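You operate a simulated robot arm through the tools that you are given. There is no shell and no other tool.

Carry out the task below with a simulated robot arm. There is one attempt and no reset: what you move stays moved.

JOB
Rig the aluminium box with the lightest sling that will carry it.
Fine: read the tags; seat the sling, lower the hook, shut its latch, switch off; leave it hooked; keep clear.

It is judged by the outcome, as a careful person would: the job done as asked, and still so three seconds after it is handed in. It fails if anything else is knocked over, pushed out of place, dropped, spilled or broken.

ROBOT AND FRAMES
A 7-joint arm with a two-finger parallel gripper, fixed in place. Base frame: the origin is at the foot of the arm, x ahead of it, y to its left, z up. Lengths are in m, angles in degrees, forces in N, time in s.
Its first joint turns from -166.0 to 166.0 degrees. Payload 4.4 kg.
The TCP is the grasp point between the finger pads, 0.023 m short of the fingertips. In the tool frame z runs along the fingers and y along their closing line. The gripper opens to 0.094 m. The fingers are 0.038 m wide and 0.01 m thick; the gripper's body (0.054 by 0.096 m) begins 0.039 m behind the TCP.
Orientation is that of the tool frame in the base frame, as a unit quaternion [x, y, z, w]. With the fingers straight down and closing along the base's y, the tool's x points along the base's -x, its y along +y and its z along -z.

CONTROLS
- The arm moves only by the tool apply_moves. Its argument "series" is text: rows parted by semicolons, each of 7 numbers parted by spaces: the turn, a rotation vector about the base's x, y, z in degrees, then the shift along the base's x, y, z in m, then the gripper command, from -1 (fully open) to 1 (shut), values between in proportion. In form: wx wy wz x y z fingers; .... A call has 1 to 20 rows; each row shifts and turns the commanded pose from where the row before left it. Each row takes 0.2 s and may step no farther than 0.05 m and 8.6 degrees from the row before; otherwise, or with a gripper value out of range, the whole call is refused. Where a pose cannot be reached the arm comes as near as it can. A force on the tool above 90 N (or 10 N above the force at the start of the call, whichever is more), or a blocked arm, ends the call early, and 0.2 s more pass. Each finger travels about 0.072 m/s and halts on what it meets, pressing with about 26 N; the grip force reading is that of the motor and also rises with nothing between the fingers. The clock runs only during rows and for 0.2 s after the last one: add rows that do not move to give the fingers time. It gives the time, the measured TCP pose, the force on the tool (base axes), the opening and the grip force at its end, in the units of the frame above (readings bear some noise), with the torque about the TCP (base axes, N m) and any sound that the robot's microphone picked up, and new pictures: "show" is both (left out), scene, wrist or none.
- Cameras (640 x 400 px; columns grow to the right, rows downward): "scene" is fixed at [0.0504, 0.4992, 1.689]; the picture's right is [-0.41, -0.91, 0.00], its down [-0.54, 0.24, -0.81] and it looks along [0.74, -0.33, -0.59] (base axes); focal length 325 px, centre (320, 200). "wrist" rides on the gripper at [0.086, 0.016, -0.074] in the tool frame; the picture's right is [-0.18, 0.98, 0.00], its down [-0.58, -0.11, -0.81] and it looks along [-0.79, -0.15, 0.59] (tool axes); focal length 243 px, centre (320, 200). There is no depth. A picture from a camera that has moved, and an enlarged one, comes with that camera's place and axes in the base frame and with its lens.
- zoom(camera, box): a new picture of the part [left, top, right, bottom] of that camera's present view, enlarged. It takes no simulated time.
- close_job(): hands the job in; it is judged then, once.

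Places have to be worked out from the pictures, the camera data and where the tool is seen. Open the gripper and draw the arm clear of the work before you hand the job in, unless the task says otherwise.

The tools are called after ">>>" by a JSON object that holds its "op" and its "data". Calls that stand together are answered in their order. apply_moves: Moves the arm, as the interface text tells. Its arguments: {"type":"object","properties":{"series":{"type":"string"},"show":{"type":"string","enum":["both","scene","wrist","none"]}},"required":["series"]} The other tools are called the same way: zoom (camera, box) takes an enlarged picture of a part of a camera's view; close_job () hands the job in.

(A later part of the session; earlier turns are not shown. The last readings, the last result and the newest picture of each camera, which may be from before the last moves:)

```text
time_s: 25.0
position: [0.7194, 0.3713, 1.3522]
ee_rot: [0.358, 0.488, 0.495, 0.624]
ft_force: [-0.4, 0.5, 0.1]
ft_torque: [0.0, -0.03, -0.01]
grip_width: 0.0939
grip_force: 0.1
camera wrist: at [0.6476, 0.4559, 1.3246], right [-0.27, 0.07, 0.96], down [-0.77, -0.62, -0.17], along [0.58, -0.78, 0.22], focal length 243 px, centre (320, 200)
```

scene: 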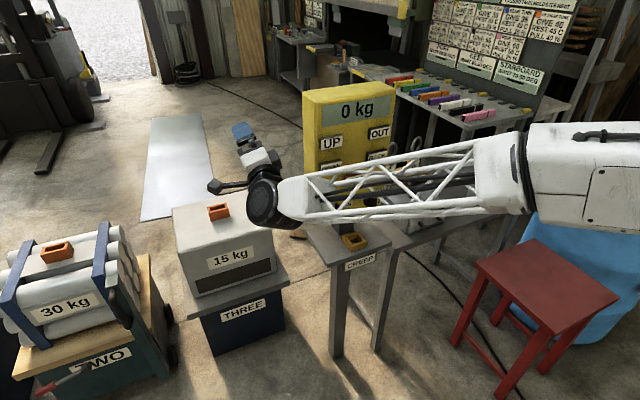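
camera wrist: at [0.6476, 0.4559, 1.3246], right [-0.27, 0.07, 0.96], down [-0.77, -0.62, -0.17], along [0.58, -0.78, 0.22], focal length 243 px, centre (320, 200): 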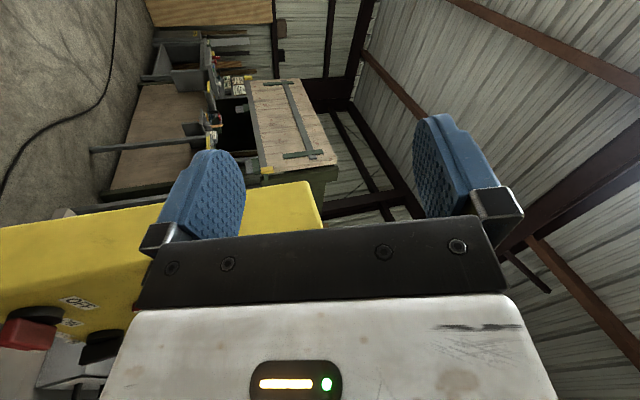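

The roll is free. I continue to the full half-turn, then tilt the tool down a little to look at the box.

>>> {"op": "apply_moves", "data": {"series": "8.1 0.3 2.3 0 0 0 -1;8.1 0.3 2.3 0 0 0 -1;8.1 0.3 2.3 0 0 0 -1;8.1 0.3 2.3 0 0 0 -1;8.1 0.3 2.3 0 0 0 -1;8.1 0.3 2.3 0 0 0 -1;8.1 0.3 2.3 0 0 0 -1;8.1 0.3 2.3 0 0 0 -1;8.1 0.3 2.3 0 0 0 -1;8.1 0.3 2.3 0 0 0 -1;8.1 0.3 2.3 0 0 0 -1;0 8 0 0 0 0 -1;0 8 0 0 0 0 -1;0 8 0 0 0 0 -1", "show": "both"}}

```text
time_s: 28.0
position: [0.719, 0.3714, 1.3518]
ee_rot: [0.75, 0.094, 0.653, 0.053]
ft_force: [0.2, -0.3, -0.3]
ft_torque: [0.02, 0.05, -0.02]
grip_width: 0.0941
grip_force: 0.0
camera wrist: at [0.6586, 0.3702, 1.4494], right [0.05, -1.0, 0.02], down [-0.88, -0.05, -0.47], along [0.47, 0.0, -0.88], focal length 243 px, centre (320, 200)
```

scene: 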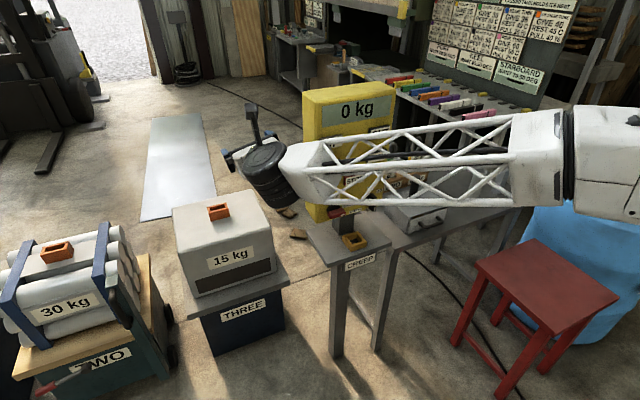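
wrist: 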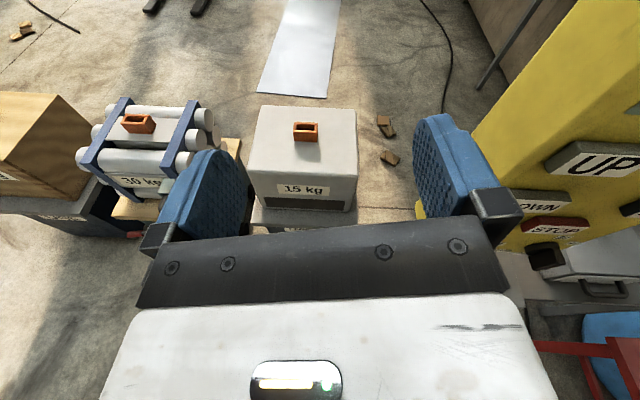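

Now the view is upright and the tool points forward. I back off and go to the right past the panel front (staying at x≤0.62) to view the rack and bench.

>>> {"op": "apply_moves", "data": {"series": "0 0 0 -0.04 0 0.02 -1;0 0 0 -0.04 -0.02 0.02 -1;0 0 0 -0.03 -0.04 0 -1;0 0 0 0 -0.05 0 -1;0 0 0 0 -0.05 0 -1;0 0 0 0 -0.05 0 -1;0 0 0 0 -0.05 0 -1;0 0 0 0 -0.05 0 -1;0 0 0 0 -0.05 0 -1;0 0 0 0 -0.05 0 -1;0 0 0 0 -0.05 0 -1;0 0 0 0 -0.05 0 -1;0 0 0 0 -0.05 0 -1", "show": "both"}}

```text
time_s: 30.8
position: [0.6112, -0.1888, 1.3952]
ee_rot: [0.749, 0.093, 0.654, 0.054]
ft_force: [-0.7, -0.5, -0.2]
ft_torque: [-0.01, 0.01, 0.01]
grip_width: 0.0938
grip_force: 0.1
camera wrist: at [0.5506, -0.19, 1.492], right [0.05, -1.0, 0.02], down [-0.88, -0.05, -0.47], along [0.47, 0.0, -0.88], focal length 243 px, centre (320, 200)
```

scene: 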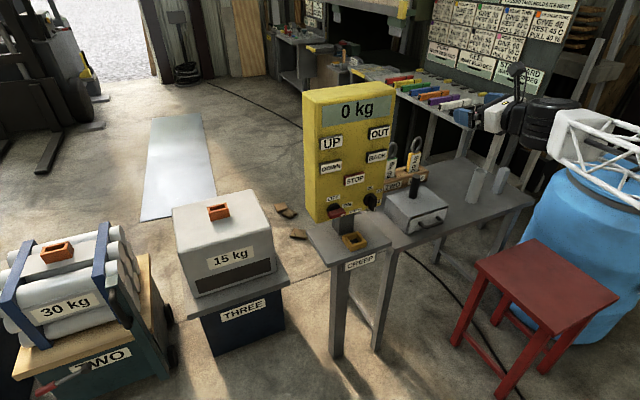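
wrist: 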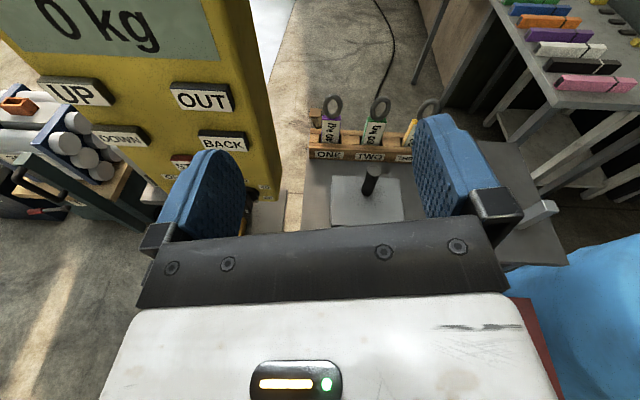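

The rack and slings are clear. I zoom for accurate pixel positions.

>>> {"op": "zoom", "data": {"camera": "wrist", "box": [290, 80, 450, 190]}}

>>> {"op": "zoom", "data": {"camera": "scene", "box": [370, 130, 450, 200]}}

>>> {"op": "zoom", "data": {"camera": "scene", "box": [440, 140, 540, 220]}}

```text
3.64 times, centred on (370, 135) of wrist
camera zoom: at [0.5506, -0.19, 1.492], right [0.05, -1.0, 0.02], down [-0.88, -0.05, -0.47], along [0.47, 0.0, -0.88], focal length 882 px, centre (138, 436)
```

zoom: 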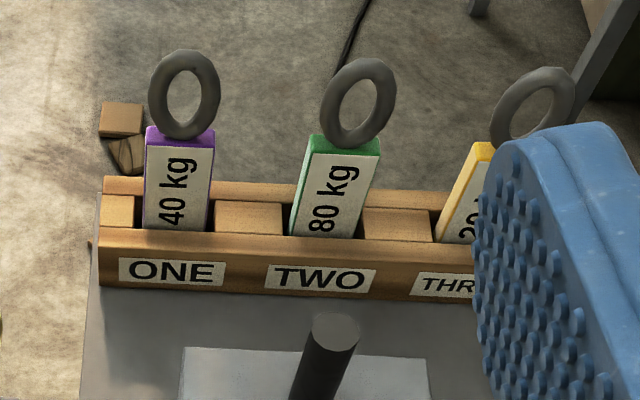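

```text
5.71 times, centred on (410, 165) of scene
camera zoom: at [0.0504, 0.4992, 1.689], right [-0.41, -0.91, 0.0], down [-0.54, 0.24, -0.81], along [0.74, -0.33, -0.59], focal length 1860 px, centre (-194, 400)
```

zoom: 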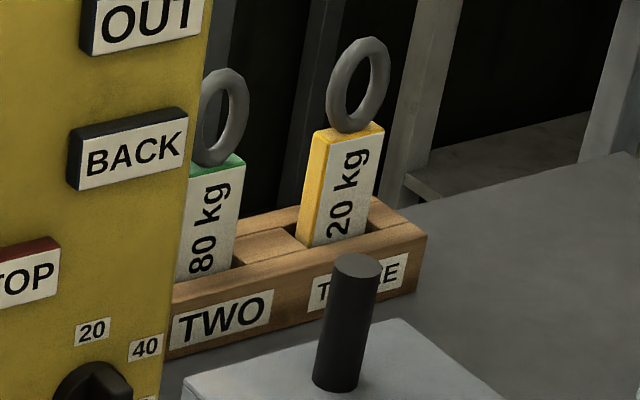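

```text
5.00 times, centred on (490, 180) of scene
camera zoom: at [0.0504, 0.4992, 1.689], right [-0.41, -0.91, 0.0], down [-0.54, 0.24, -0.81], along [0.74, -0.33, -0.59], focal length 1627 px, centre (-530, 300)
```

zoom: 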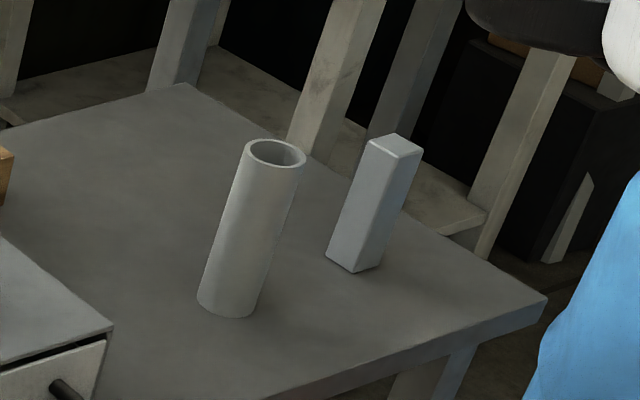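

Tags confirmed: 40, 80 and 20 kg. The yellow 20 kg sling sits at about [1.13, −0.49], ring centre z≈0.99, bar top z≈0.95. I first level the tool, close the fingers and line up in front of the DOWN button (about [0.797, 0.133, 1.206]) to learn how the hoist responds.

>>> {"op": "apply_moves", "data": {"series": "1.5 -0.96 -0.4 0.0 0.04 -0.023 0;1.5 -0.96 -0.4 0.0 0.04 -0.023 1;1.5 -0.96 -0.4 0.0 0.04 -0.023 1;1.5 -0.96 -0.4 0.0 0.04 -0.023 1;1.5 -0.96 -0.4 0.01 0.04 -0.023 1;1.5 -0.96 -0.4 0.01 0.04 -0.023 1;1.5 -0.96 -0.4 0.01 0.04 -0.023 1;1.5 -0.96 -0.4 0.01 0.042 -0.028 1;0 0 0 0 0 0 1;0 0 0 0 0 0 1", "show": "both"}}

```text
refused: row 8 steps farther than a row can; nothing moved
```

One row was slightly too long; I resend with smaller steps.

>>> {"op": "apply_moves", "data": {"series": "1.5 -0.96 -0.4 0.0 0.04 -0.023 0;1.5 -0.96 -0.4 0.0 0.04 -0.023 1;1.5 -0.96 -0.4 0.0 0.04 -0.023 1;1.5 -0.96 -0.4 0.0 0.04 -0.023 1;1.5 -0.96 -0.4 0.01 0.04 -0.023 1;1.5 -0.96 -0.4 0.01 0.04 -0.023 1;1.5 -0.96 -0.4 0.01 0.04 -0.023 1;1.5 -0.96 -0.4 0.01 0.04 -0.025 1;0 0 0 0 0.002 -0.003 1;0 0 0 0 0 0 1", "show": "both"}}

```text
time_s: 33.0
position: [0.6013, 0.0149, 1.2223]
ee_rot: [0.73, 0.021, 0.683, -0.024]
ft_force: [-0.5, -0.5, 0.2]
ft_torque: [-0.01, 0.03, 0.01]
grip_width: 0.0
grip_force: 25.7
out of reach, approached as far as the arm can: row 5, 6, 7, 8, 9
camera wrist: at [0.5349, -0.0066, 1.3125], right [0.05, -0.98, -0.19], down [-0.85, 0.06, -0.53], along [0.53, 0.19, -0.83], focal length 243 px, centre (320, 200)
```

scene: 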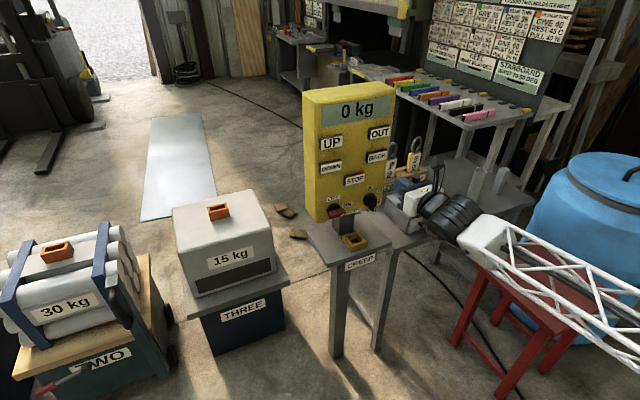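
wrist: 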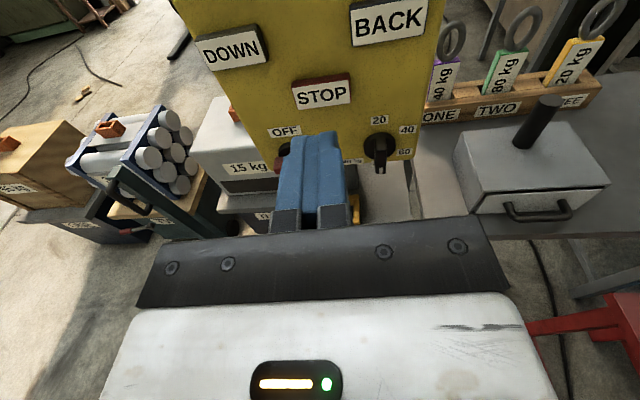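

With the wrist close in, a level tool is out of reach. I pitch the tool 30° downward, raise it a bit and move in front of DOWN.

>>> {"op": "apply_moves", "data": {"series": "-0.3 6.5 -0.9 0 0 0.02 1;-0.3 6.5 -0.9 0 0 0.02 1;-0.3 6.5 -0.9 0 0.01 0.02 1;-0.3 6.5 -0.9 0.01 0.02 0.02 1;0 0 0 0.01 0.03 0 1;0 0 0 0.01 0.03 0 1;0 0 0 0.01 0.03 0 1;0 0 0 0 0 0 1", "show": "both"}}

```text
time_s: 34.8
position: [0.6432, 0.1369, 1.2939]
ee_rot: [0.847, -0.001, 0.531, 0.005]
ft_force: [-2.0, 0.2, 0.5]
ft_torque: [0.0, -0.04, -0.02]
grip_width: 0.0
grip_force: 25.8
out of reach, approached as far as the arm can: row 1
camera wrist: at [0.6137, 0.12, 1.4039], right [-0.09, -0.98, -0.16], down [-0.98, 0.11, -0.17], along [0.19, 0.14, -0.97], focal length 243 px, centre (320, 200)
```

scene: 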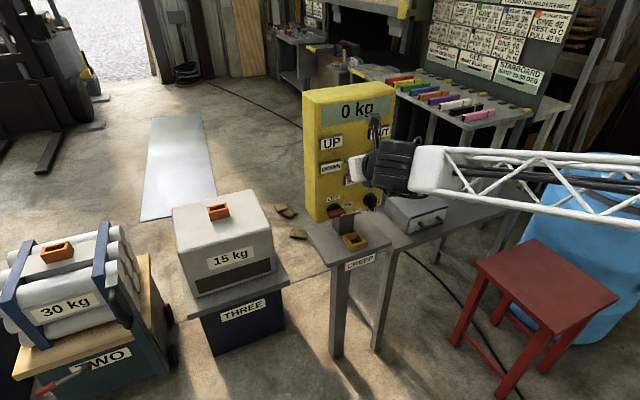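
wrist: 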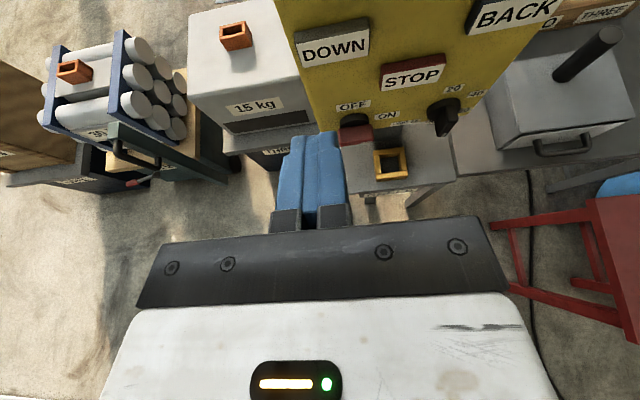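

Pose is good (pitch ~26°, in front of DOWN). I move the closed fingertips close to the DOWN button and check alignment.

>>> {"op": "apply_moves", "data": {"series": "0 0 0 0.03 -0.002 -0.026 1;0 0 0 0.03 -0.002 -0.026 1;0 0 0 0.025 -0.002 -0.024 1;0 0 0 0 0 0 1", "show": "both"}}

>>> {"op": "zoom", "data": {"camera": "wrist", "box": [220, 40, 460, 220]}}

>>> {"op": "zoom", "data": {"camera": "scene", "box": [300, 110, 420, 220]}}

```text
time_s: 35.8
position: [0.7278, 0.131, 1.2198]
ee_rot: [0.847, -0.001, 0.531, 0.004]
ft_force: [1.0, -0.1, -0.1]
ft_torque: [-0.01, 0.0, 0.01]
grip_width: 0.0
grip_force: 25.8
camera wrist: at [0.6995, 0.1144, 1.3297], right [-0.08, -0.98, -0.16], down [-0.98, 0.11, -0.17], along [0.19, 0.14, -0.97], focal length 243 px, centre (320, 200)
```

scene: 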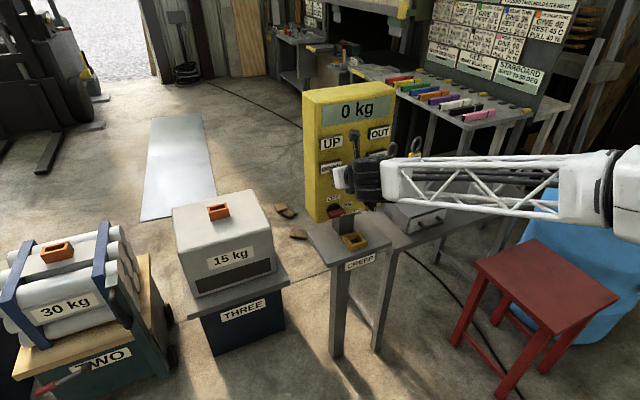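
wrist: 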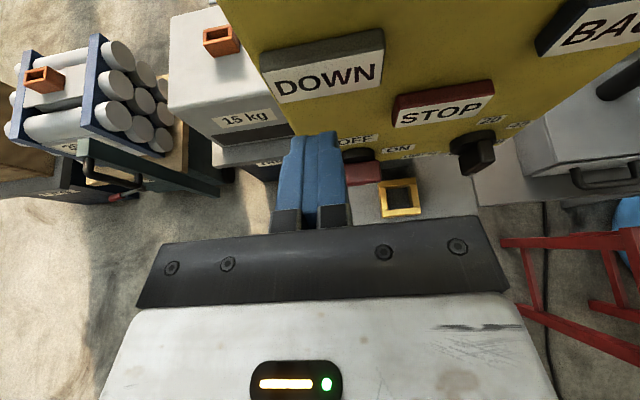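

```text
2.22 times, centred on (340, 130) of wrist
camera zoom: at [0.6995, 0.1144, 1.3297], right [-0.08, -0.98, -0.16], down [-0.98, 0.11, -0.17], along [0.19, 0.14, -0.97], focal length 539 px, centre (276, 356)
```

zoom: 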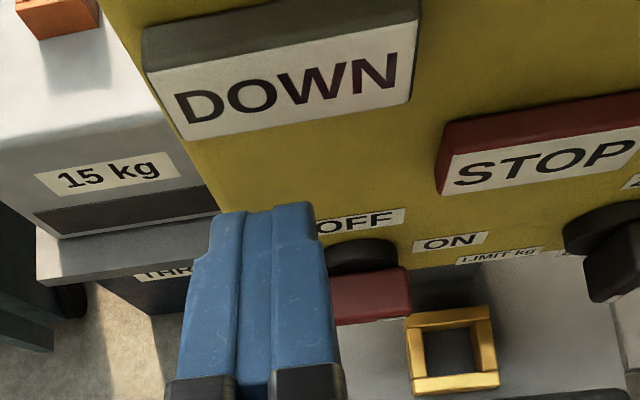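

```text
3.64 times, centred on (360, 165) of scene
camera zoom: at [0.0504, 0.4992, 1.689], right [-0.41, -0.91, 0.0], down [-0.54, 0.24, -0.81], along [0.74, -0.33, -0.59], focal length 1183 px, centre (174, 327)
```

zoom: 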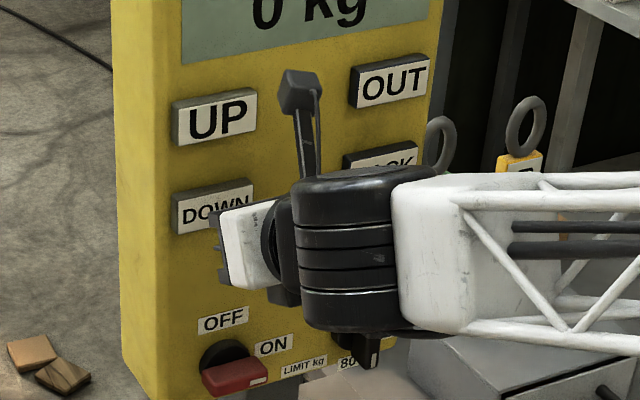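

Fingertips are aligned with DOWN (y≈0.13, tip z≈1.21). I advance in small steps and watch the force and any sound.

>>> {"op": "apply_moves", "data": {"series": "0 0 0 0.01 0 0 1;0 0 0 0.01 0 0 1", "show": "none"}}

>>> {"op": "apply_moves", "data": {"series": "0 0 0 0.005 0 0 1", "show": "none"}}

>>> {"op": "apply_moves", "data": {"series": "0 0 0 0.005 0 0 1", "show": "none"}}

```text
time_s: 36.4
position: [0.748, 0.1314, 1.2189]
ee_rot: [0.847, 0.0, 0.532, 0.003]
ft_force: [-0.2, 0.0, 0.1]
ft_torque: [0.0, 0.0, 0.01]
grip_width: 0.0002
grip_force: 26.2
```

```text
time_s: 36.8
position: [0.7516, 0.1317, 1.2184]
ee_rot: [0.847, -0.002, 0.532, 0.005]
ft_force: [0.7, 0.2, -0.3]
ft_torque: [0.01, -0.01, -0.03]
grip_width: 0.0001
grip_force: 26.2
```

```text
time_s: 37.2
position: [0.7573, 0.132, 1.2172]
ee_rot: [0.848, 0.0, 0.53, 0.003]
ft_force: [0.3, 1.2, -0.3]
ft_torque: [-0.01, 0.01, 0.01]
grip_width: 0.0
grip_force: 25.7
```

No contact yet at TCP x=0.757. I keep advancing in 5 mm steps.

>>> {"op": "apply_moves", "data": {"series": "0 0 0 0.005 0 0 1", "show": "none"}}

>>> {"op": "apply_moves", "data": {"series": "0 0 0 0.004 0 0 1", "show": "none"}}

>>> {"op": "apply_moves", "data": {"series": "0 0 0 0.004 0 0 1", "show": "wrist"}}

```text
time_s: 37.6
position: [0.7608, 0.1302, 1.2183]
ee_rot: [0.847, 0.0, 0.532, 0.003]
ft_force: [0.1, -0.7, 0.6]
ft_torque: [0.0, -0.01, -0.01]
grip_width: 0.0
grip_force: 25.7
```

```text
time_s: 38.0
position: [0.7653, 0.1307, 1.2172]
ee_rot: [0.847, 0.0, 0.532, 0.003]
ft_force: [-0.7, 0.5, -0.7]
ft_torque: [-0.01, -0.02, 0.01]
grip_width: 0.0002
grip_force: 25.8
```

```text
time_s: 38.4
position: [0.7692, 0.1313, 1.2173]
ee_rot: [0.847, -0.001, 0.532, 0.004]
ft_force: [-0.4, 0.6, -1.3]
ft_torque: [-0.02, 0.0, 0.02]
grip_width: 0.0
grip_force: 25.9
camera wrist: at [0.7407, 0.1154, 1.3276], right [-0.08, -0.98, -0.16], down [-0.98, 0.11, -0.17], along [0.19, 0.14, -0.97], focal length 243 px, centre (320, 200)
```

wrist: 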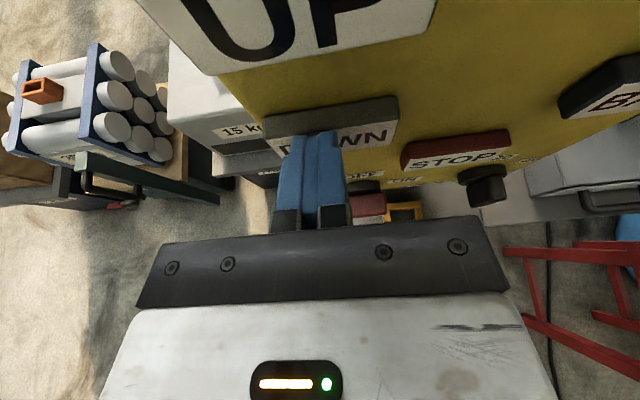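

The tips are just at the button, but the wrist camera on top is getting close to the UP button. I reduce the pitch to about 12° to give it clearance.

>>> {"op": "apply_moves", "data": {"series": "0 0 0 -0.005 0 0 1;0 -7 0 0 0 0 1;0 -7 0 0 0 -0.004 1;0 0 0 0 0 0 1", "show": "both"}}

```text
time_s: 39.0
position: [0.7734, 0.1336, 1.1999]
ee_rot: [0.833, 0.001, 0.553, 0.007]
ft_force: [-13.5, 0.1, -7.9]
ft_torque: [0.01, 0.09, -0.02]
grip_width: 0.0002
grip_force: 26.3
heard: click
stopped in row 2: the force on the tool passed its limit at 235 N (the readings are from after the stop); the commanded pose is now the measured one
camera wrist: at [0.7393, 0.1177, 1.3085], right [-0.08, -0.98, -0.16], down [-0.97, 0.11, -0.23], along [0.24, 0.14, -0.96], focal length 243 px, centre (320, 200)
```

scene: 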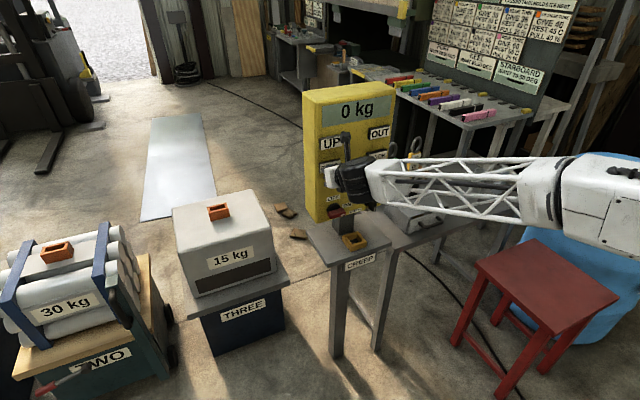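
wrist: 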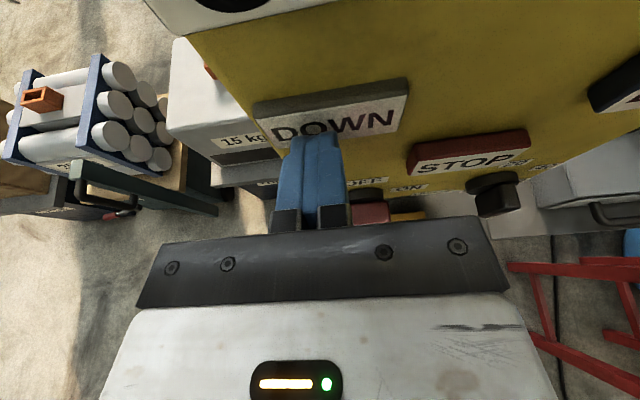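

A click was heard, so DOWN was pressed (with a hard bump from a wrist jump). I back off and watch for the hook's motion.

>>> {"op": "apply_moves", "data": {"series": "0 0 0 -0.03 0 0 1", "show": "both"}}

```text
time_s: 39.4
position: [0.746, 0.1321, 1.201]
ee_rot: [0.832, 0.001, 0.555, 0.007]
ft_force: [0.2, -1.2, 0.0]
ft_torque: [0.0, -0.02, -0.03]
grip_width: 0.0001
grip_force: 26.5
camera wrist: at [0.7114, 0.1169, 1.3092], right [-0.08, -0.98, -0.16], down [-0.97, 0.11, -0.23], along [0.24, 0.13, -0.96], focal length 243 px, centre (320, 200)
```

scene: 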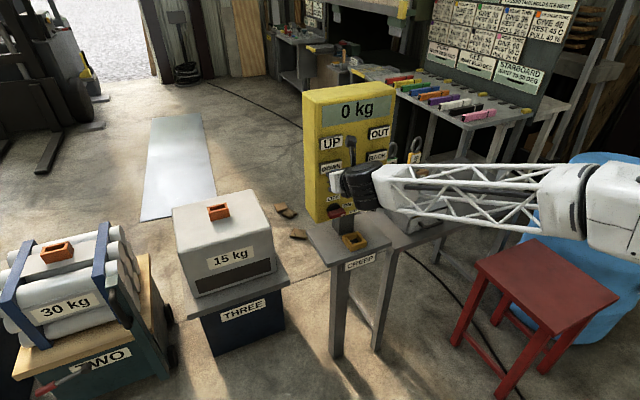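
wrist: 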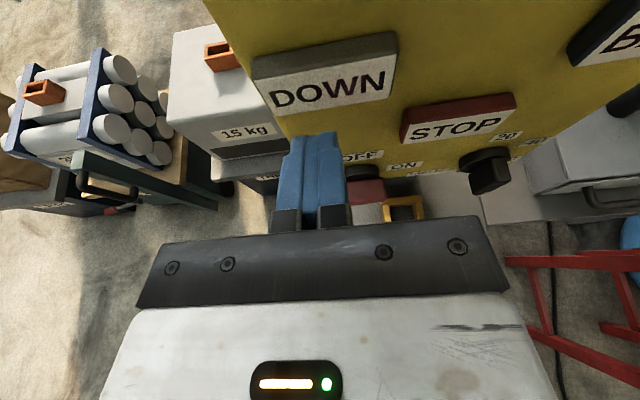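

The hook would only enter the scene view below z≈1.55. I move over to wait in front of STOP (about [0.80, 0.046, 1.14]) while watching for the hook.

>>> {"op": "apply_moves", "data": {"series": "0 0 0 -0.005 -0.04 -0.02 1;0 0 0 0 -0.043 -0.02 1;0 0 0 0 0 -0.013 1", "show": "both"}}

```text
time_s: 40.2
position: [0.7394, 0.0498, 1.1475]
ee_rot: [0.832, 0.001, 0.554, 0.007]
ft_force: [-0.7, 0.5, -0.2]
ft_torque: [0.02, 0.02, 0.0]
grip_width: 0.0
grip_force: 25.6
camera wrist: at [0.7038, 0.0349, 1.2554], right [-0.08, -0.98, -0.16], down [-0.97, 0.11, -0.23], along [0.24, 0.14, -0.96], focal length 243 px, centre (320, 200)
```

scene: 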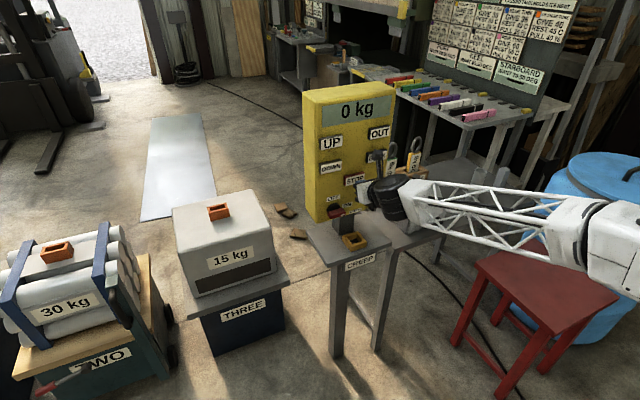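
wrist: 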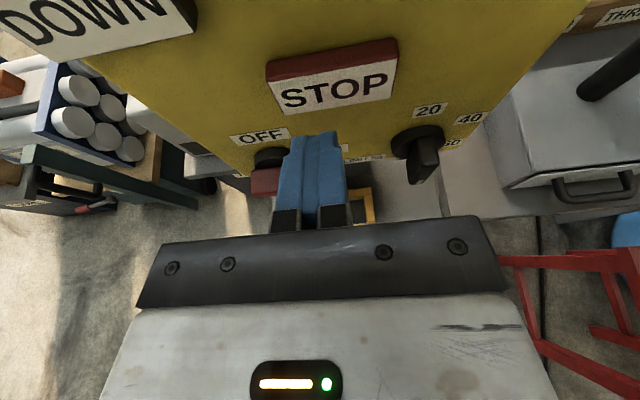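

Aligned with STOP within a centimetre. I wait a bit to see whether the hook comes into view.

>>> {"op": "apply_moves", "data": {"series": "0 0 0 0.01 -0.008 -0.002 1;0 0 0 0 0 0 1;0 0 0 0 0 0 1", "show": "scene"}}

```text
time_s: 41.0
position: [0.7477, 0.0427, 1.1443]
ee_rot: [0.832, 0.001, 0.554, 0.007]
ft_force: [0.6, 0.1, 0.4]
ft_torque: [0.01, 0.04, 0.01]
grip_width: 0.0
grip_force: 26.0
```

scene: 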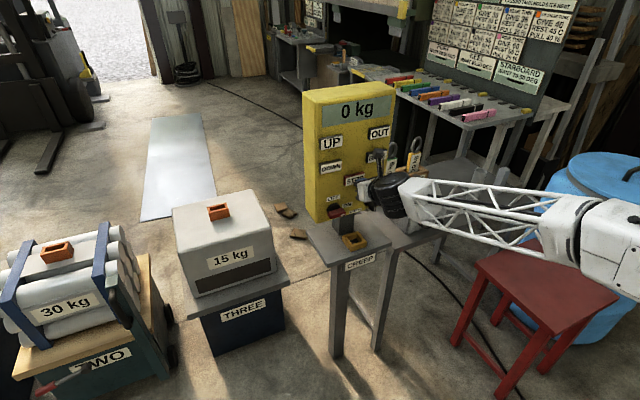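

Nothing in view yet. I keep waiting in short steps.

>>> {"op": "apply_moves", "data": {"series": "0 0 0 0 0 0 1;0 0 0 0 0 0 1;0 0 0 0 0 0 1;0 0 0 0 0 0 1", "show": "scene"}}

>>> {"op": "apply_moves", "data": {"series": "0 0 0 0 0 0 1;0 0 0 0 0 0 1;0 0 0 0 0 0 1;0 0 0 0 0 0 1", "show": "scene"}}

```text
time_s: 42.0
position: [0.7476, 0.0415, 1.146]
ee_rot: [0.832, 0.0, 0.555, 0.007]
ft_force: [-0.5, -0.1, -0.6]
ft_torque: [0.05, 0.0, 0.03]
grip_width: 0.0
grip_force: 26.3
```

scene: 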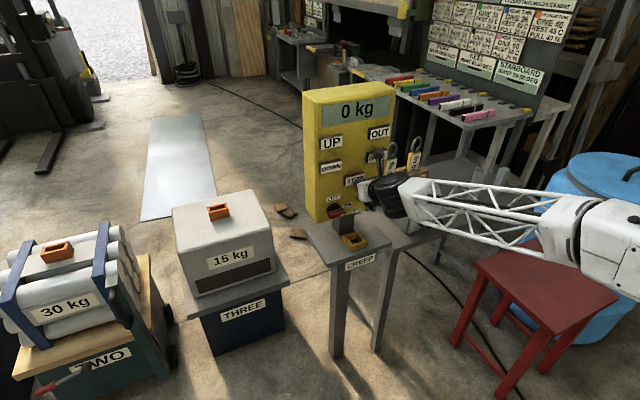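

```text
time_s: 43.0
position: [0.7474, 0.0432, 1.1455]
ee_rot: [0.833, 0.0, 0.554, 0.007]
ft_force: [0.4, -0.2, 0.3]
ft_torque: [-0.01, -0.01, 0.0]
grip_width: 0.0
grip_force: 26.2
```

scene: 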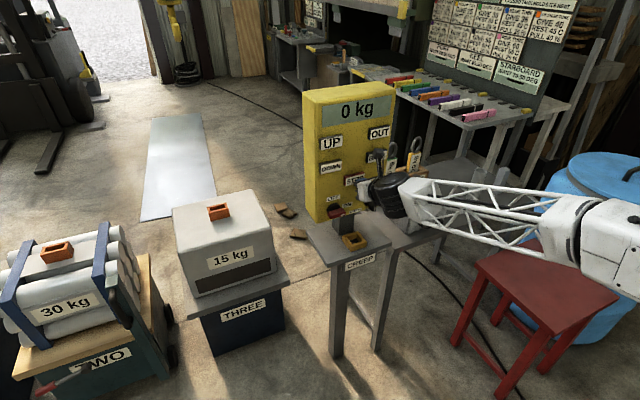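

The hook is descending (now about z≈1.5, ~0.15 m/s): DOWN latches until STOP. I press STOP now.

>>> {"op": "apply_moves", "data": {"series": "0 0 0 0.02 0 0 1;0 0 0 0.008 0 0 1;0 0 0 0.005 0 0 1", "show": "scene"}}

```text
time_s: 43.8
position: [0.7796, 0.0442, 1.1448]
ee_rot: [0.833, 0.001, 0.554, 0.007]
ft_force: [-40.7, -0.5, -4.1]
ft_torque: [0.01, -0.16, 0.1]
grip_width: 0.0
grip_force: 25.7
heard: click
```

scene: 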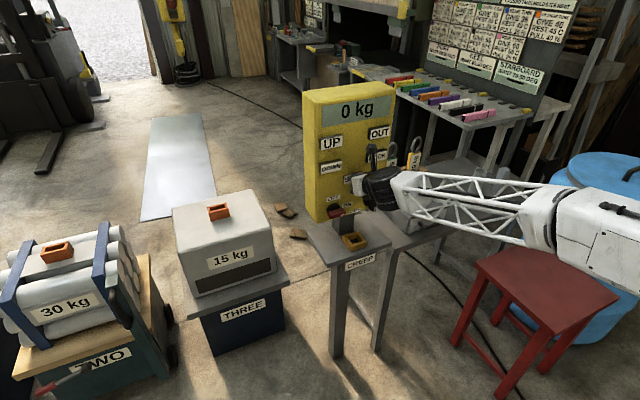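

Click heard at STOP. I release the button and check that the hook has stopped.

>>> {"op": "apply_moves", "data": {"series": "0 0 0 -0.02 0 0 1;0 0 0 -0.02 0 0 1;0 0 0 0 0 0 1", "show": "scene"}}

>>> {"op": "zoom", "data": {"camera": "scene", "box": [130, 0, 230, 90]}}

```text
time_s: 44.6
position: [0.7403, 0.0431, 1.1467]
ee_rot: [0.832, 0.002, 0.554, 0.006]
ft_force: [1.5, 0.1, -0.1]
ft_torque: [0.0, -0.01, 0.01]
grip_width: 0.0
grip_force: 26.0
```

scene: 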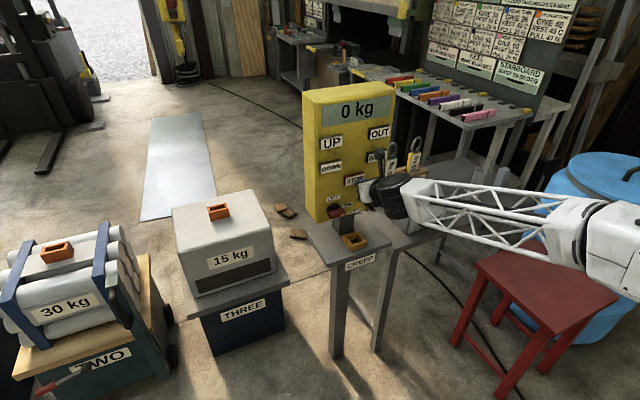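

```text
4.44 times, centred on (180, 45) of scene
camera zoom: at [0.0504, 0.4992, 1.689], right [-0.41, -0.91, 0.0], down [-0.54, 0.24, -0.81], along [0.74, -0.33, -0.59], focal length 1446 px, centre (942, 889)
```

zoom: 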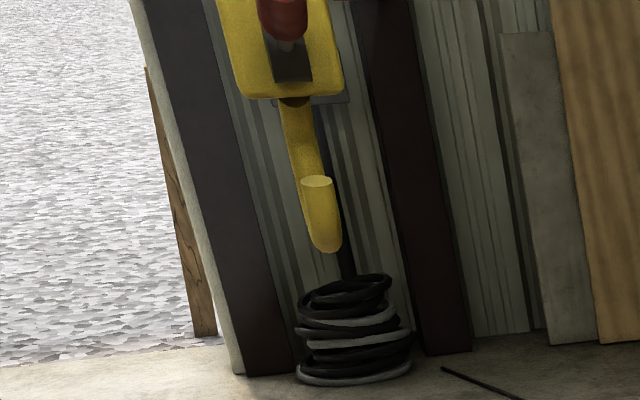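

The hook has stopped with its bottom at about z≈1.44; its mouth and latch handle face the robot (−x). Now I go for the sling: back off, open the gripper and move right to y≈−0.49, staying high.

>>> {"op": "apply_moves", "data": {"series": "0 0 0 -0.03 0 0.03 0;0 0 0 -0.03 0 0.03 -1;0 0 0 -0.02 -0.02 0.03 -1;0 0 0 0 -0.045 0.01 -1;0 0 0 0 -0.045 0.01 -1;0 0 0 0 -0.045 0 -1;0 0 0 0 -0.045 0 -1;0 0 0 0 -0.05 0 -1;0 0 0 0 -0.05 0 -1;0 0 0 0 -0.05 0 -1;0 0 0 0 -0.05 0 -1;0 0 0 0.02 -0.045 0 -1;0 0 0 0.03 -0.04 0 -1;0 0 0 0.03 -0.03 0 -1", "show": "both"}}

```text
time_s: 47.6
position: [0.7441, -0.4732, 1.2566]
ee_rot: [0.832, 0.001, 0.555, 0.007]
ft_force: [-0.8, 0.2, 0.8]
ft_torque: [0.03, 0.03, 0.01]
grip_width: 0.0938
grip_force: 0.1
camera wrist: at [0.7093, -0.488, 1.3656], right [-0.08, -0.98, -0.16], down [-0.97, 0.11, -0.23], along [0.24, 0.13, -0.96], focal length 243 px, centre (320, 200)
```

scene: 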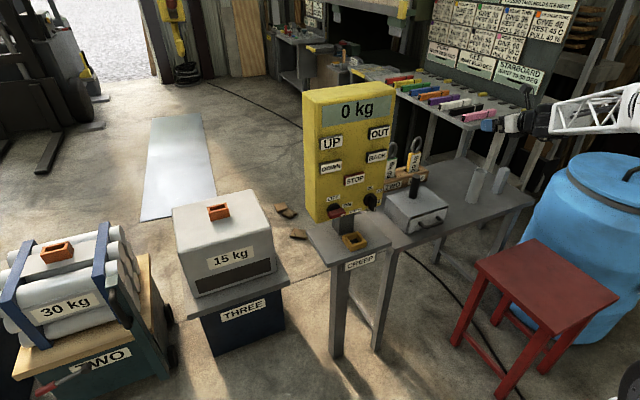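
wrist: 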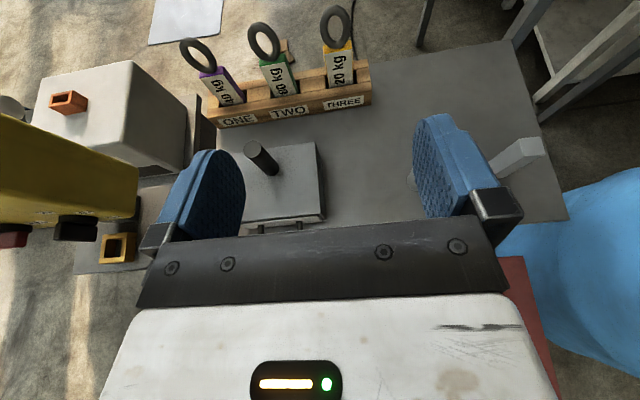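

A good view of the rack. I zoom on the yellow sling for its position.

>>> {"op": "zoom", "data": {"camera": "wrist", "box": [200, 0, 400, 125]}}

>>> {"op": "zoom", "data": {"camera": "wrist", "box": [20, 40, 340, 240]}}

```text
3.20 times, centred on (300, 62) of wrist
camera zoom: at [0.7093, -0.488, 1.3656], right [-0.08, -0.98, -0.16], down [-0.97, 0.11, -0.23], along [0.24, 0.13, -0.96], focal length 776 px, centre (384, 640)
```

zoom: 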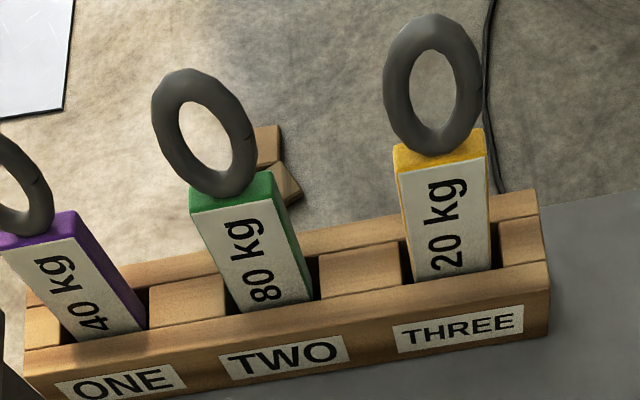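

```text
2.00 times, centred on (180, 140) of wrist
camera zoom: at [0.7093, -0.488, 1.3656], right [-0.08, -0.98, -0.16], down [-0.97, 0.11, -0.23], along [0.24, 0.13, -0.96], focal length 485 px, centre (600, 320)
```

zoom: 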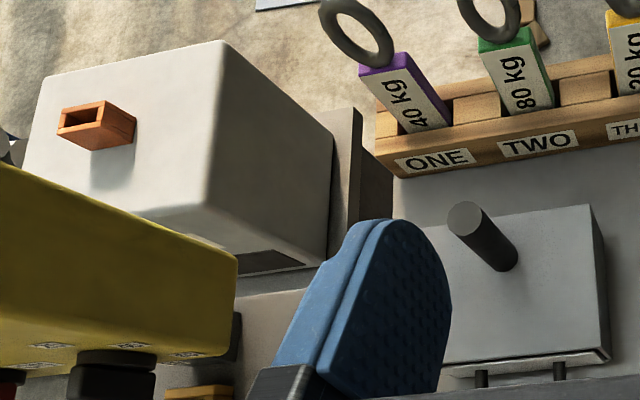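

Yellow sling estimated at x≈1.13, y≈−0.493, bar top z≈0.965, exposed down to the rack top at ≈0.875. I move forward above the bench toward it, fingers open.

>>> {"op": "apply_moves", "data": {"series": "0 0 0 0.045 -0.004 -0.02 -1;0 0 0 0.045 -0.004 -0.02 -1;0 0 0 0.045 -0.004 -0.02 -1;0 0 0 0.045 -0.004 -0.02 -1;0 0 0 0.04 -0.004 -0.025 -1;0 0 0 0.03 0 -0.03 -1;0 0 0 0 0 0 -1", "show": "both"}}

```text
time_s: 49.2
position: [0.9926, -0.4944, 1.12]
ee_rot: [0.832, 0.001, 0.554, 0.006]
ft_force: [0.4, -0.2, -0.4]
ft_torque: [-0.03, -0.01, 0.01]
grip_width: 0.0942
grip_force: 0.0
camera wrist: at [0.9583, -0.5098, 1.2278], right [-0.08, -0.98, -0.16], down [-0.97, 0.11, -0.23], along [0.24, 0.14, -0.96], focal length 243 px, centre (320, 200)
```

scene: 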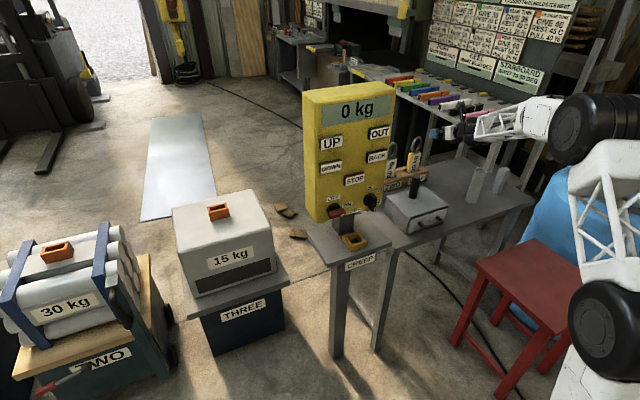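
wrist: 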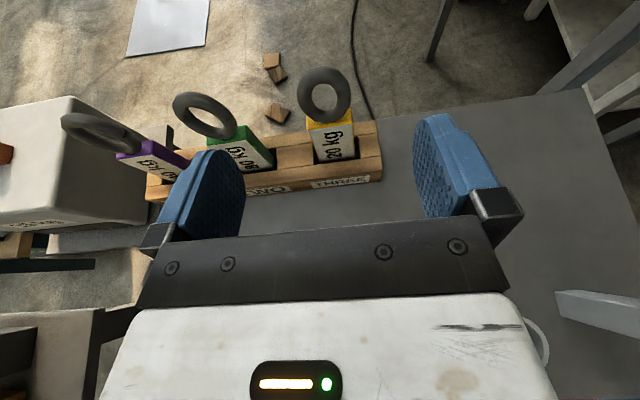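

Reach is fine and the sling is centred between the fingers (y≈−0.494, x≈1.125). I descend and come in just short of it.

>>> {"op": "apply_moves", "data": {"series": "0 0 0 0.005 0 -0.045 -1;0 0 0 0.01 0 -0.045 -1;0 0 0 0.015 0 -0.04 -1;0 0 0 0.01 0 -0.03 -1;0 0 0 0 0 0 -1", "show": "both"}}

>>> {"op": "zoom", "data": {"camera": "wrist", "box": [140, 20, 520, 240]}}

>>> {"op": "zoom", "data": {"camera": "scene", "box": [360, 80, 640, 220]}}

```text
time_s: 50.4
position: [1.0331, -0.4933, 0.9595]
ee_rot: [0.832, 0.001, 0.554, 0.007]
ft_force: [-0.4, -0.6, 0.0]
ft_torque: [0.02, -0.02, 0.01]
grip_width: 0.0938
grip_force: 0.1
camera wrist: at [0.9994, -0.5086, 1.0675], right [-0.08, -0.98, -0.16], down [-0.97, 0.11, -0.23], along [0.24, 0.14, -0.96], focal length 243 px, centre (320, 200)
```

scene: 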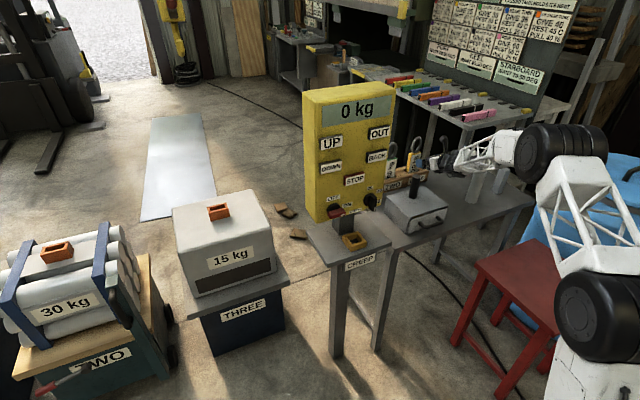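
wrist: 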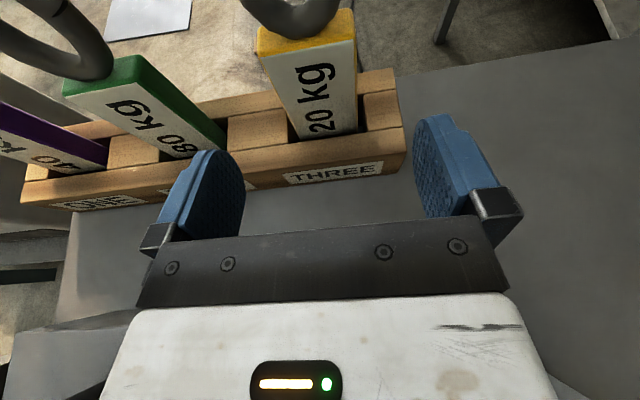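

```text
1.68 times, centred on (330, 130) of wrist
camera zoom: at [0.9994, -0.5086, 1.0675], right [-0.08, -0.98, -0.16], down [-0.97, 0.11, -0.23], along [0.24, 0.14, -0.96], focal length 409 px, centre (303, 318)
```

zoom: 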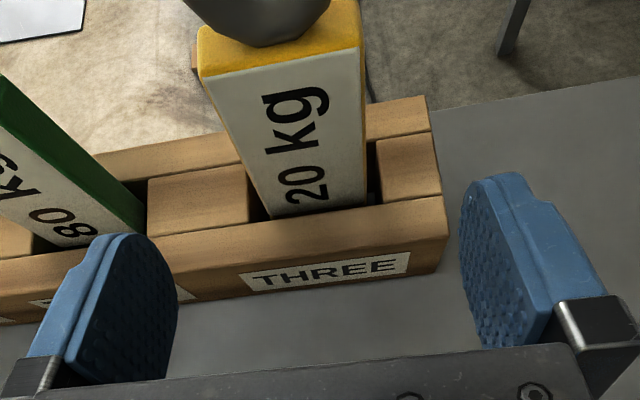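

```text
2.29 times, centred on (500, 150) of scene
camera zoom: at [0.0504, 0.4992, 1.689], right [-0.41, -0.91, 0.0], down [-0.54, 0.24, -0.81], along [0.74, -0.33, -0.59], focal length 744 px, centre (-91, 314)
```

zoom: 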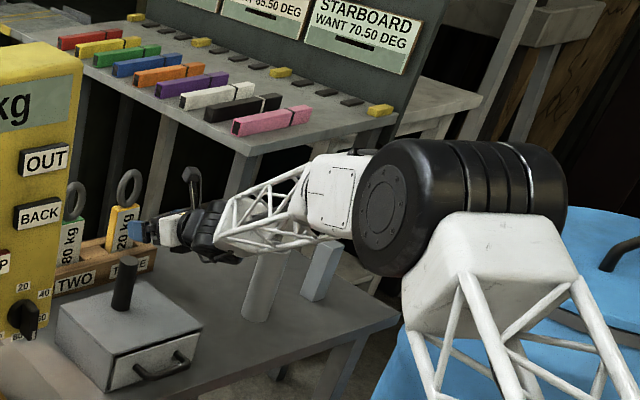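

Fingers straddle the bar line. I move forward onto the bar to x≈1.123, z≈0.925.

>>> {"op": "apply_moves", "data": {"series": "0 0 0 0.03 0 -0.01 -1;0 0 0 0.03 0 -0.012 -1;0 0 0 0.028 0 -0.012 -1;0 0 0 0 0 0 -1", "show": "both"}}

>>> {"op": "zoom", "data": {"camera": "wrist", "box": [140, 20, 520, 240]}}

>>> {"op": "zoom", "data": {"camera": "scene", "box": [370, 110, 530, 220]}}

```text
time_s: 51.4
position: [1.1209, -0.4914, 0.9258]
ee_rot: [0.832, 0.001, 0.554, 0.007]
ft_force: [-0.7, -0.6, -0.6]
ft_torque: [-0.02, -0.02, -0.01]
grip_width: 0.0941
grip_force: 0.1
camera wrist: at [1.0862, -0.5073, 1.0342], right [-0.08, -0.98, -0.16], down [-0.97, 0.11, -0.23], along [0.24, 0.14, -0.96], focal length 243 px, centre (320, 200)
```

scene: 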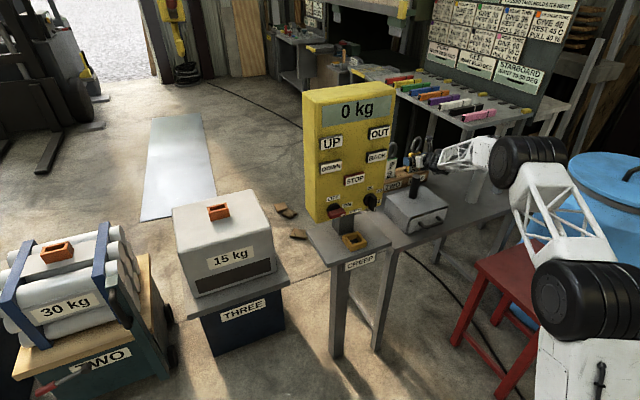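
wrist: 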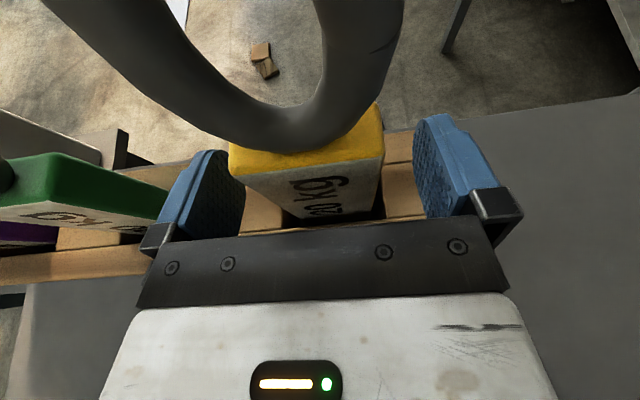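

```text
1.68 times, centred on (330, 130) of wrist
camera zoom: at [1.0862, -0.5073, 1.0342], right [-0.08, -0.98, -0.16], down [-0.97, 0.11, -0.23], along [0.24, 0.14, -0.96], focal length 409 px, centre (303, 318)
```

zoom: 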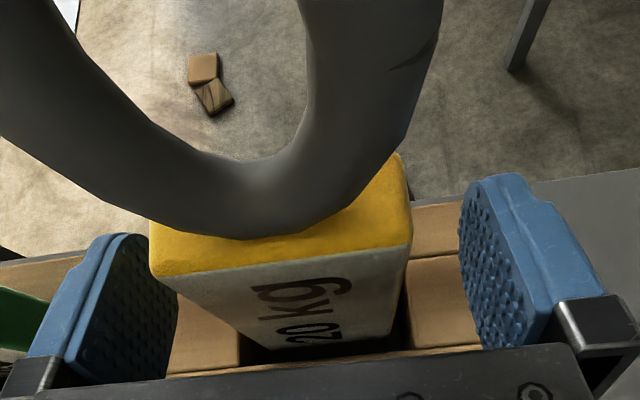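

```text
3.64 times, centred on (450, 165) of scene
camera zoom: at [0.0504, 0.4992, 1.689], right [-0.41, -0.91, 0.0], down [-0.54, 0.24, -0.81], along [0.74, -0.33, -0.59], focal length 1183 px, centre (-153, 327)
```

zoom: 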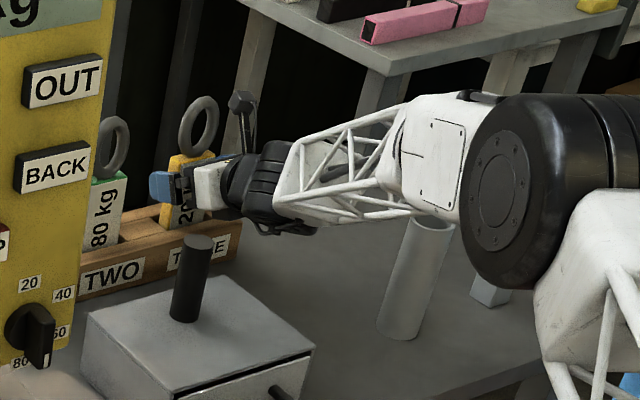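

TCP is centred on the bar. I close the gripper on it.

>>> {"op": "apply_moves", "data": {"series": "0 0 0 0 -0.001 0 1;0 0 0 0 0 0 1;0 0 0 0 0 0 1;0 0 0 0 0 0 1", "show": "wrist"}}

```text
time_s: 52.4
position: [1.1188, -0.4933, 0.9258]
ee_rot: [0.832, 0.001, 0.554, 0.007]
ft_force: [1.5, 2.0, 2.0]
ft_torque: [0.48, -0.11, 0.06]
grip_width: 0.0601
grip_force: 25.9
camera wrist: at [1.0852, -0.5088, 1.0346], right [-0.08, -0.98, -0.16], down [-0.97, 0.11, -0.23], along [0.24, 0.14, -0.96], focal length 243 px, centre (320, 200)
```

wrist: 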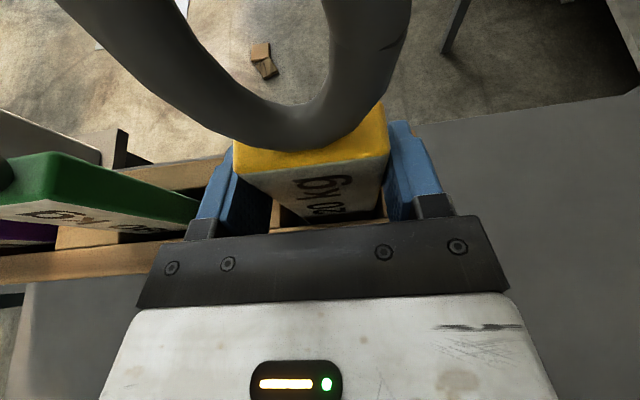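

Grip at 0.060 m with 26 N. I lift the sling straight up out of the rack.

>>> {"op": "apply_moves", "data": {"series": "0 0 0 0 0 0.015 1;0 0 0 0 0 0.02 1;0 0 0 0 0 0.03 1;0 0 0 0 0 0.03 1;0 0 0 0 0 0.03 1;0 0 0 0 0 0.03 1;0 0 0 0 0 0 1", "show": "both"}}

>>> {"op": "zoom", "data": {"camera": "scene", "box": [370, 80, 530, 200]}}

```text
time_s: 54.0
position: [1.1192, -0.4959, 1.0827]
ee_rot: [0.832, 0.001, 0.555, 0.006]
ft_force: [-1.0, -1.0, -4.5]
ft_torque: [0.02, 0.08, -0.01]
grip_width: 0.0599
grip_force: 25.9
camera wrist: at [1.0847, -0.5102, 1.1907], right [-0.08, -0.98, -0.16], down [-0.97, 0.11, -0.23], along [0.24, 0.14, -0.96], focal length 243 px, centre (320, 200)
```

scene: 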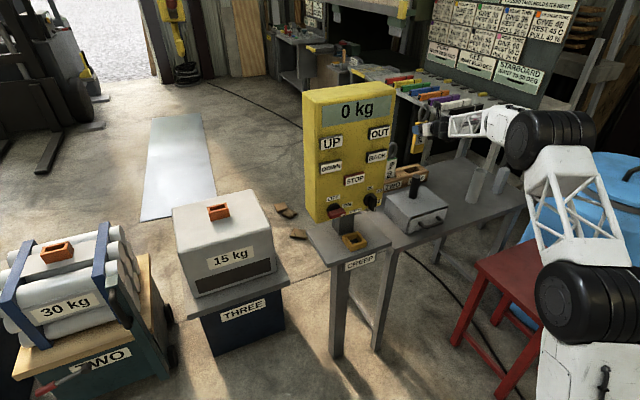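
wrist: 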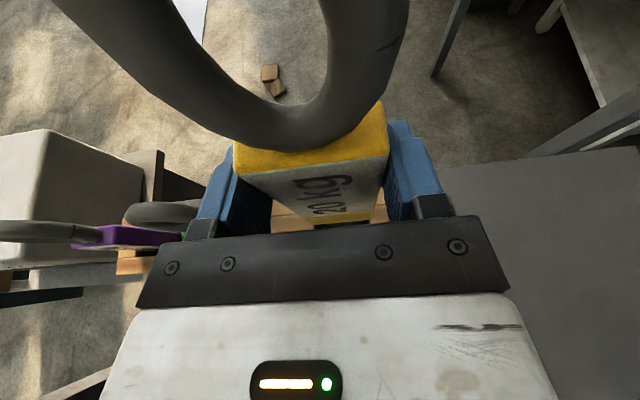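

```text
3.33 times, centred on (450, 140) of scene
camera zoom: at [0.0504, 0.4992, 1.689], right [-0.41, -0.91, 0.0], down [-0.54, 0.24, -0.81], along [0.74, -0.33, -0.59], focal length 1085 px, centre (-113, 400)
```

zoom: 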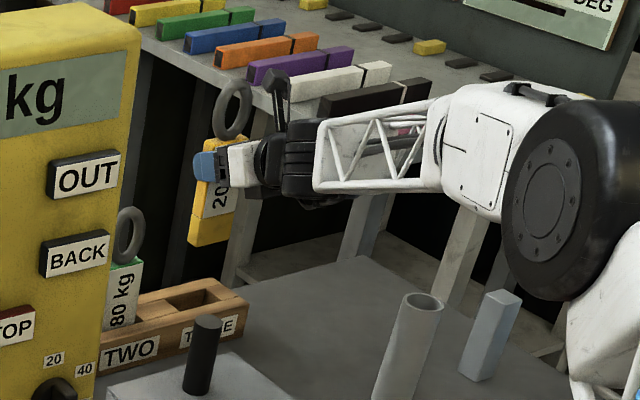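

The sling is out (about 4.5 N), bar bottom about 0.13 m below the TCP. I raise it and draw back toward the robot before going around the panel's front.

>>> {"op": "apply_moves", "data": {"series": "0 0 0 -0.02 0 0.035 1;0 0 0 -0.03 0 0.035 1;0 0 0 -0.04 0 0.025 1;0 0 0 -0.045 0 0.02 1;0 0 0 -0.045 0 0.02 1;0 0 0 -0.045 0 0.02 1;0 0 0 -0.045 0 0.01 1;0 0 0 -0.045 0.01 0 1;0 0 0 -0.045 0.015 0 1;0 0 0 -0.04 0.02 0 1;0 0 0 -0.04 0.02 0 1;0 0 0 -0.01 0.03 0 1", "show": "both"}}

```text
time_s: 56.6
position: [0.6689, -0.3963, 1.241]
ee_rot: [0.832, 0.001, 0.554, 0.006]
ft_force: [0.4, 0.8, -4.9]
ft_torque: [0.01, 0.03, -0.03]
grip_width: 0.0598
grip_force: 26.2
camera wrist: at [0.6341, -0.4137, 1.3507], right [-0.08, -0.98, -0.16], down [-0.97, 0.11, -0.23], along [0.24, 0.14, -0.96], focal length 243 px, centre (320, 200)
```

scene: 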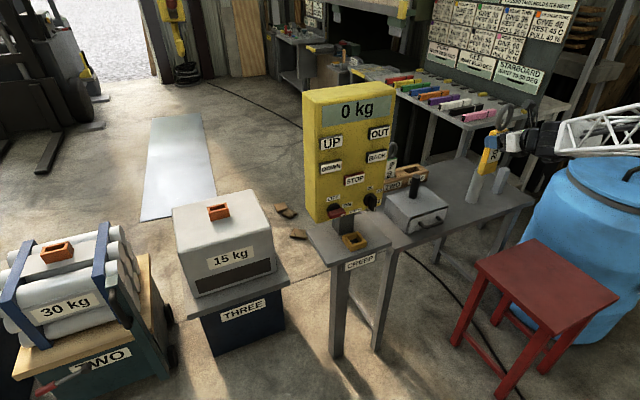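
wrist: 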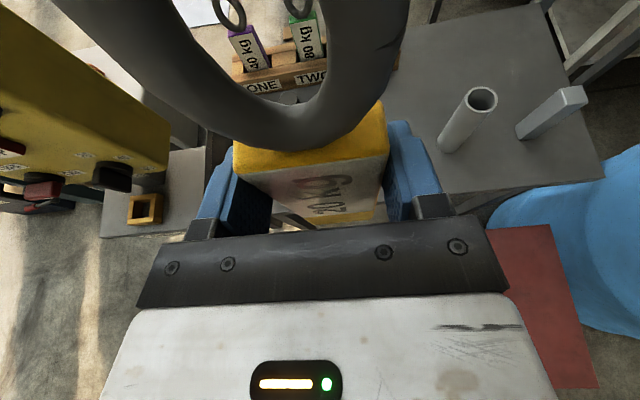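

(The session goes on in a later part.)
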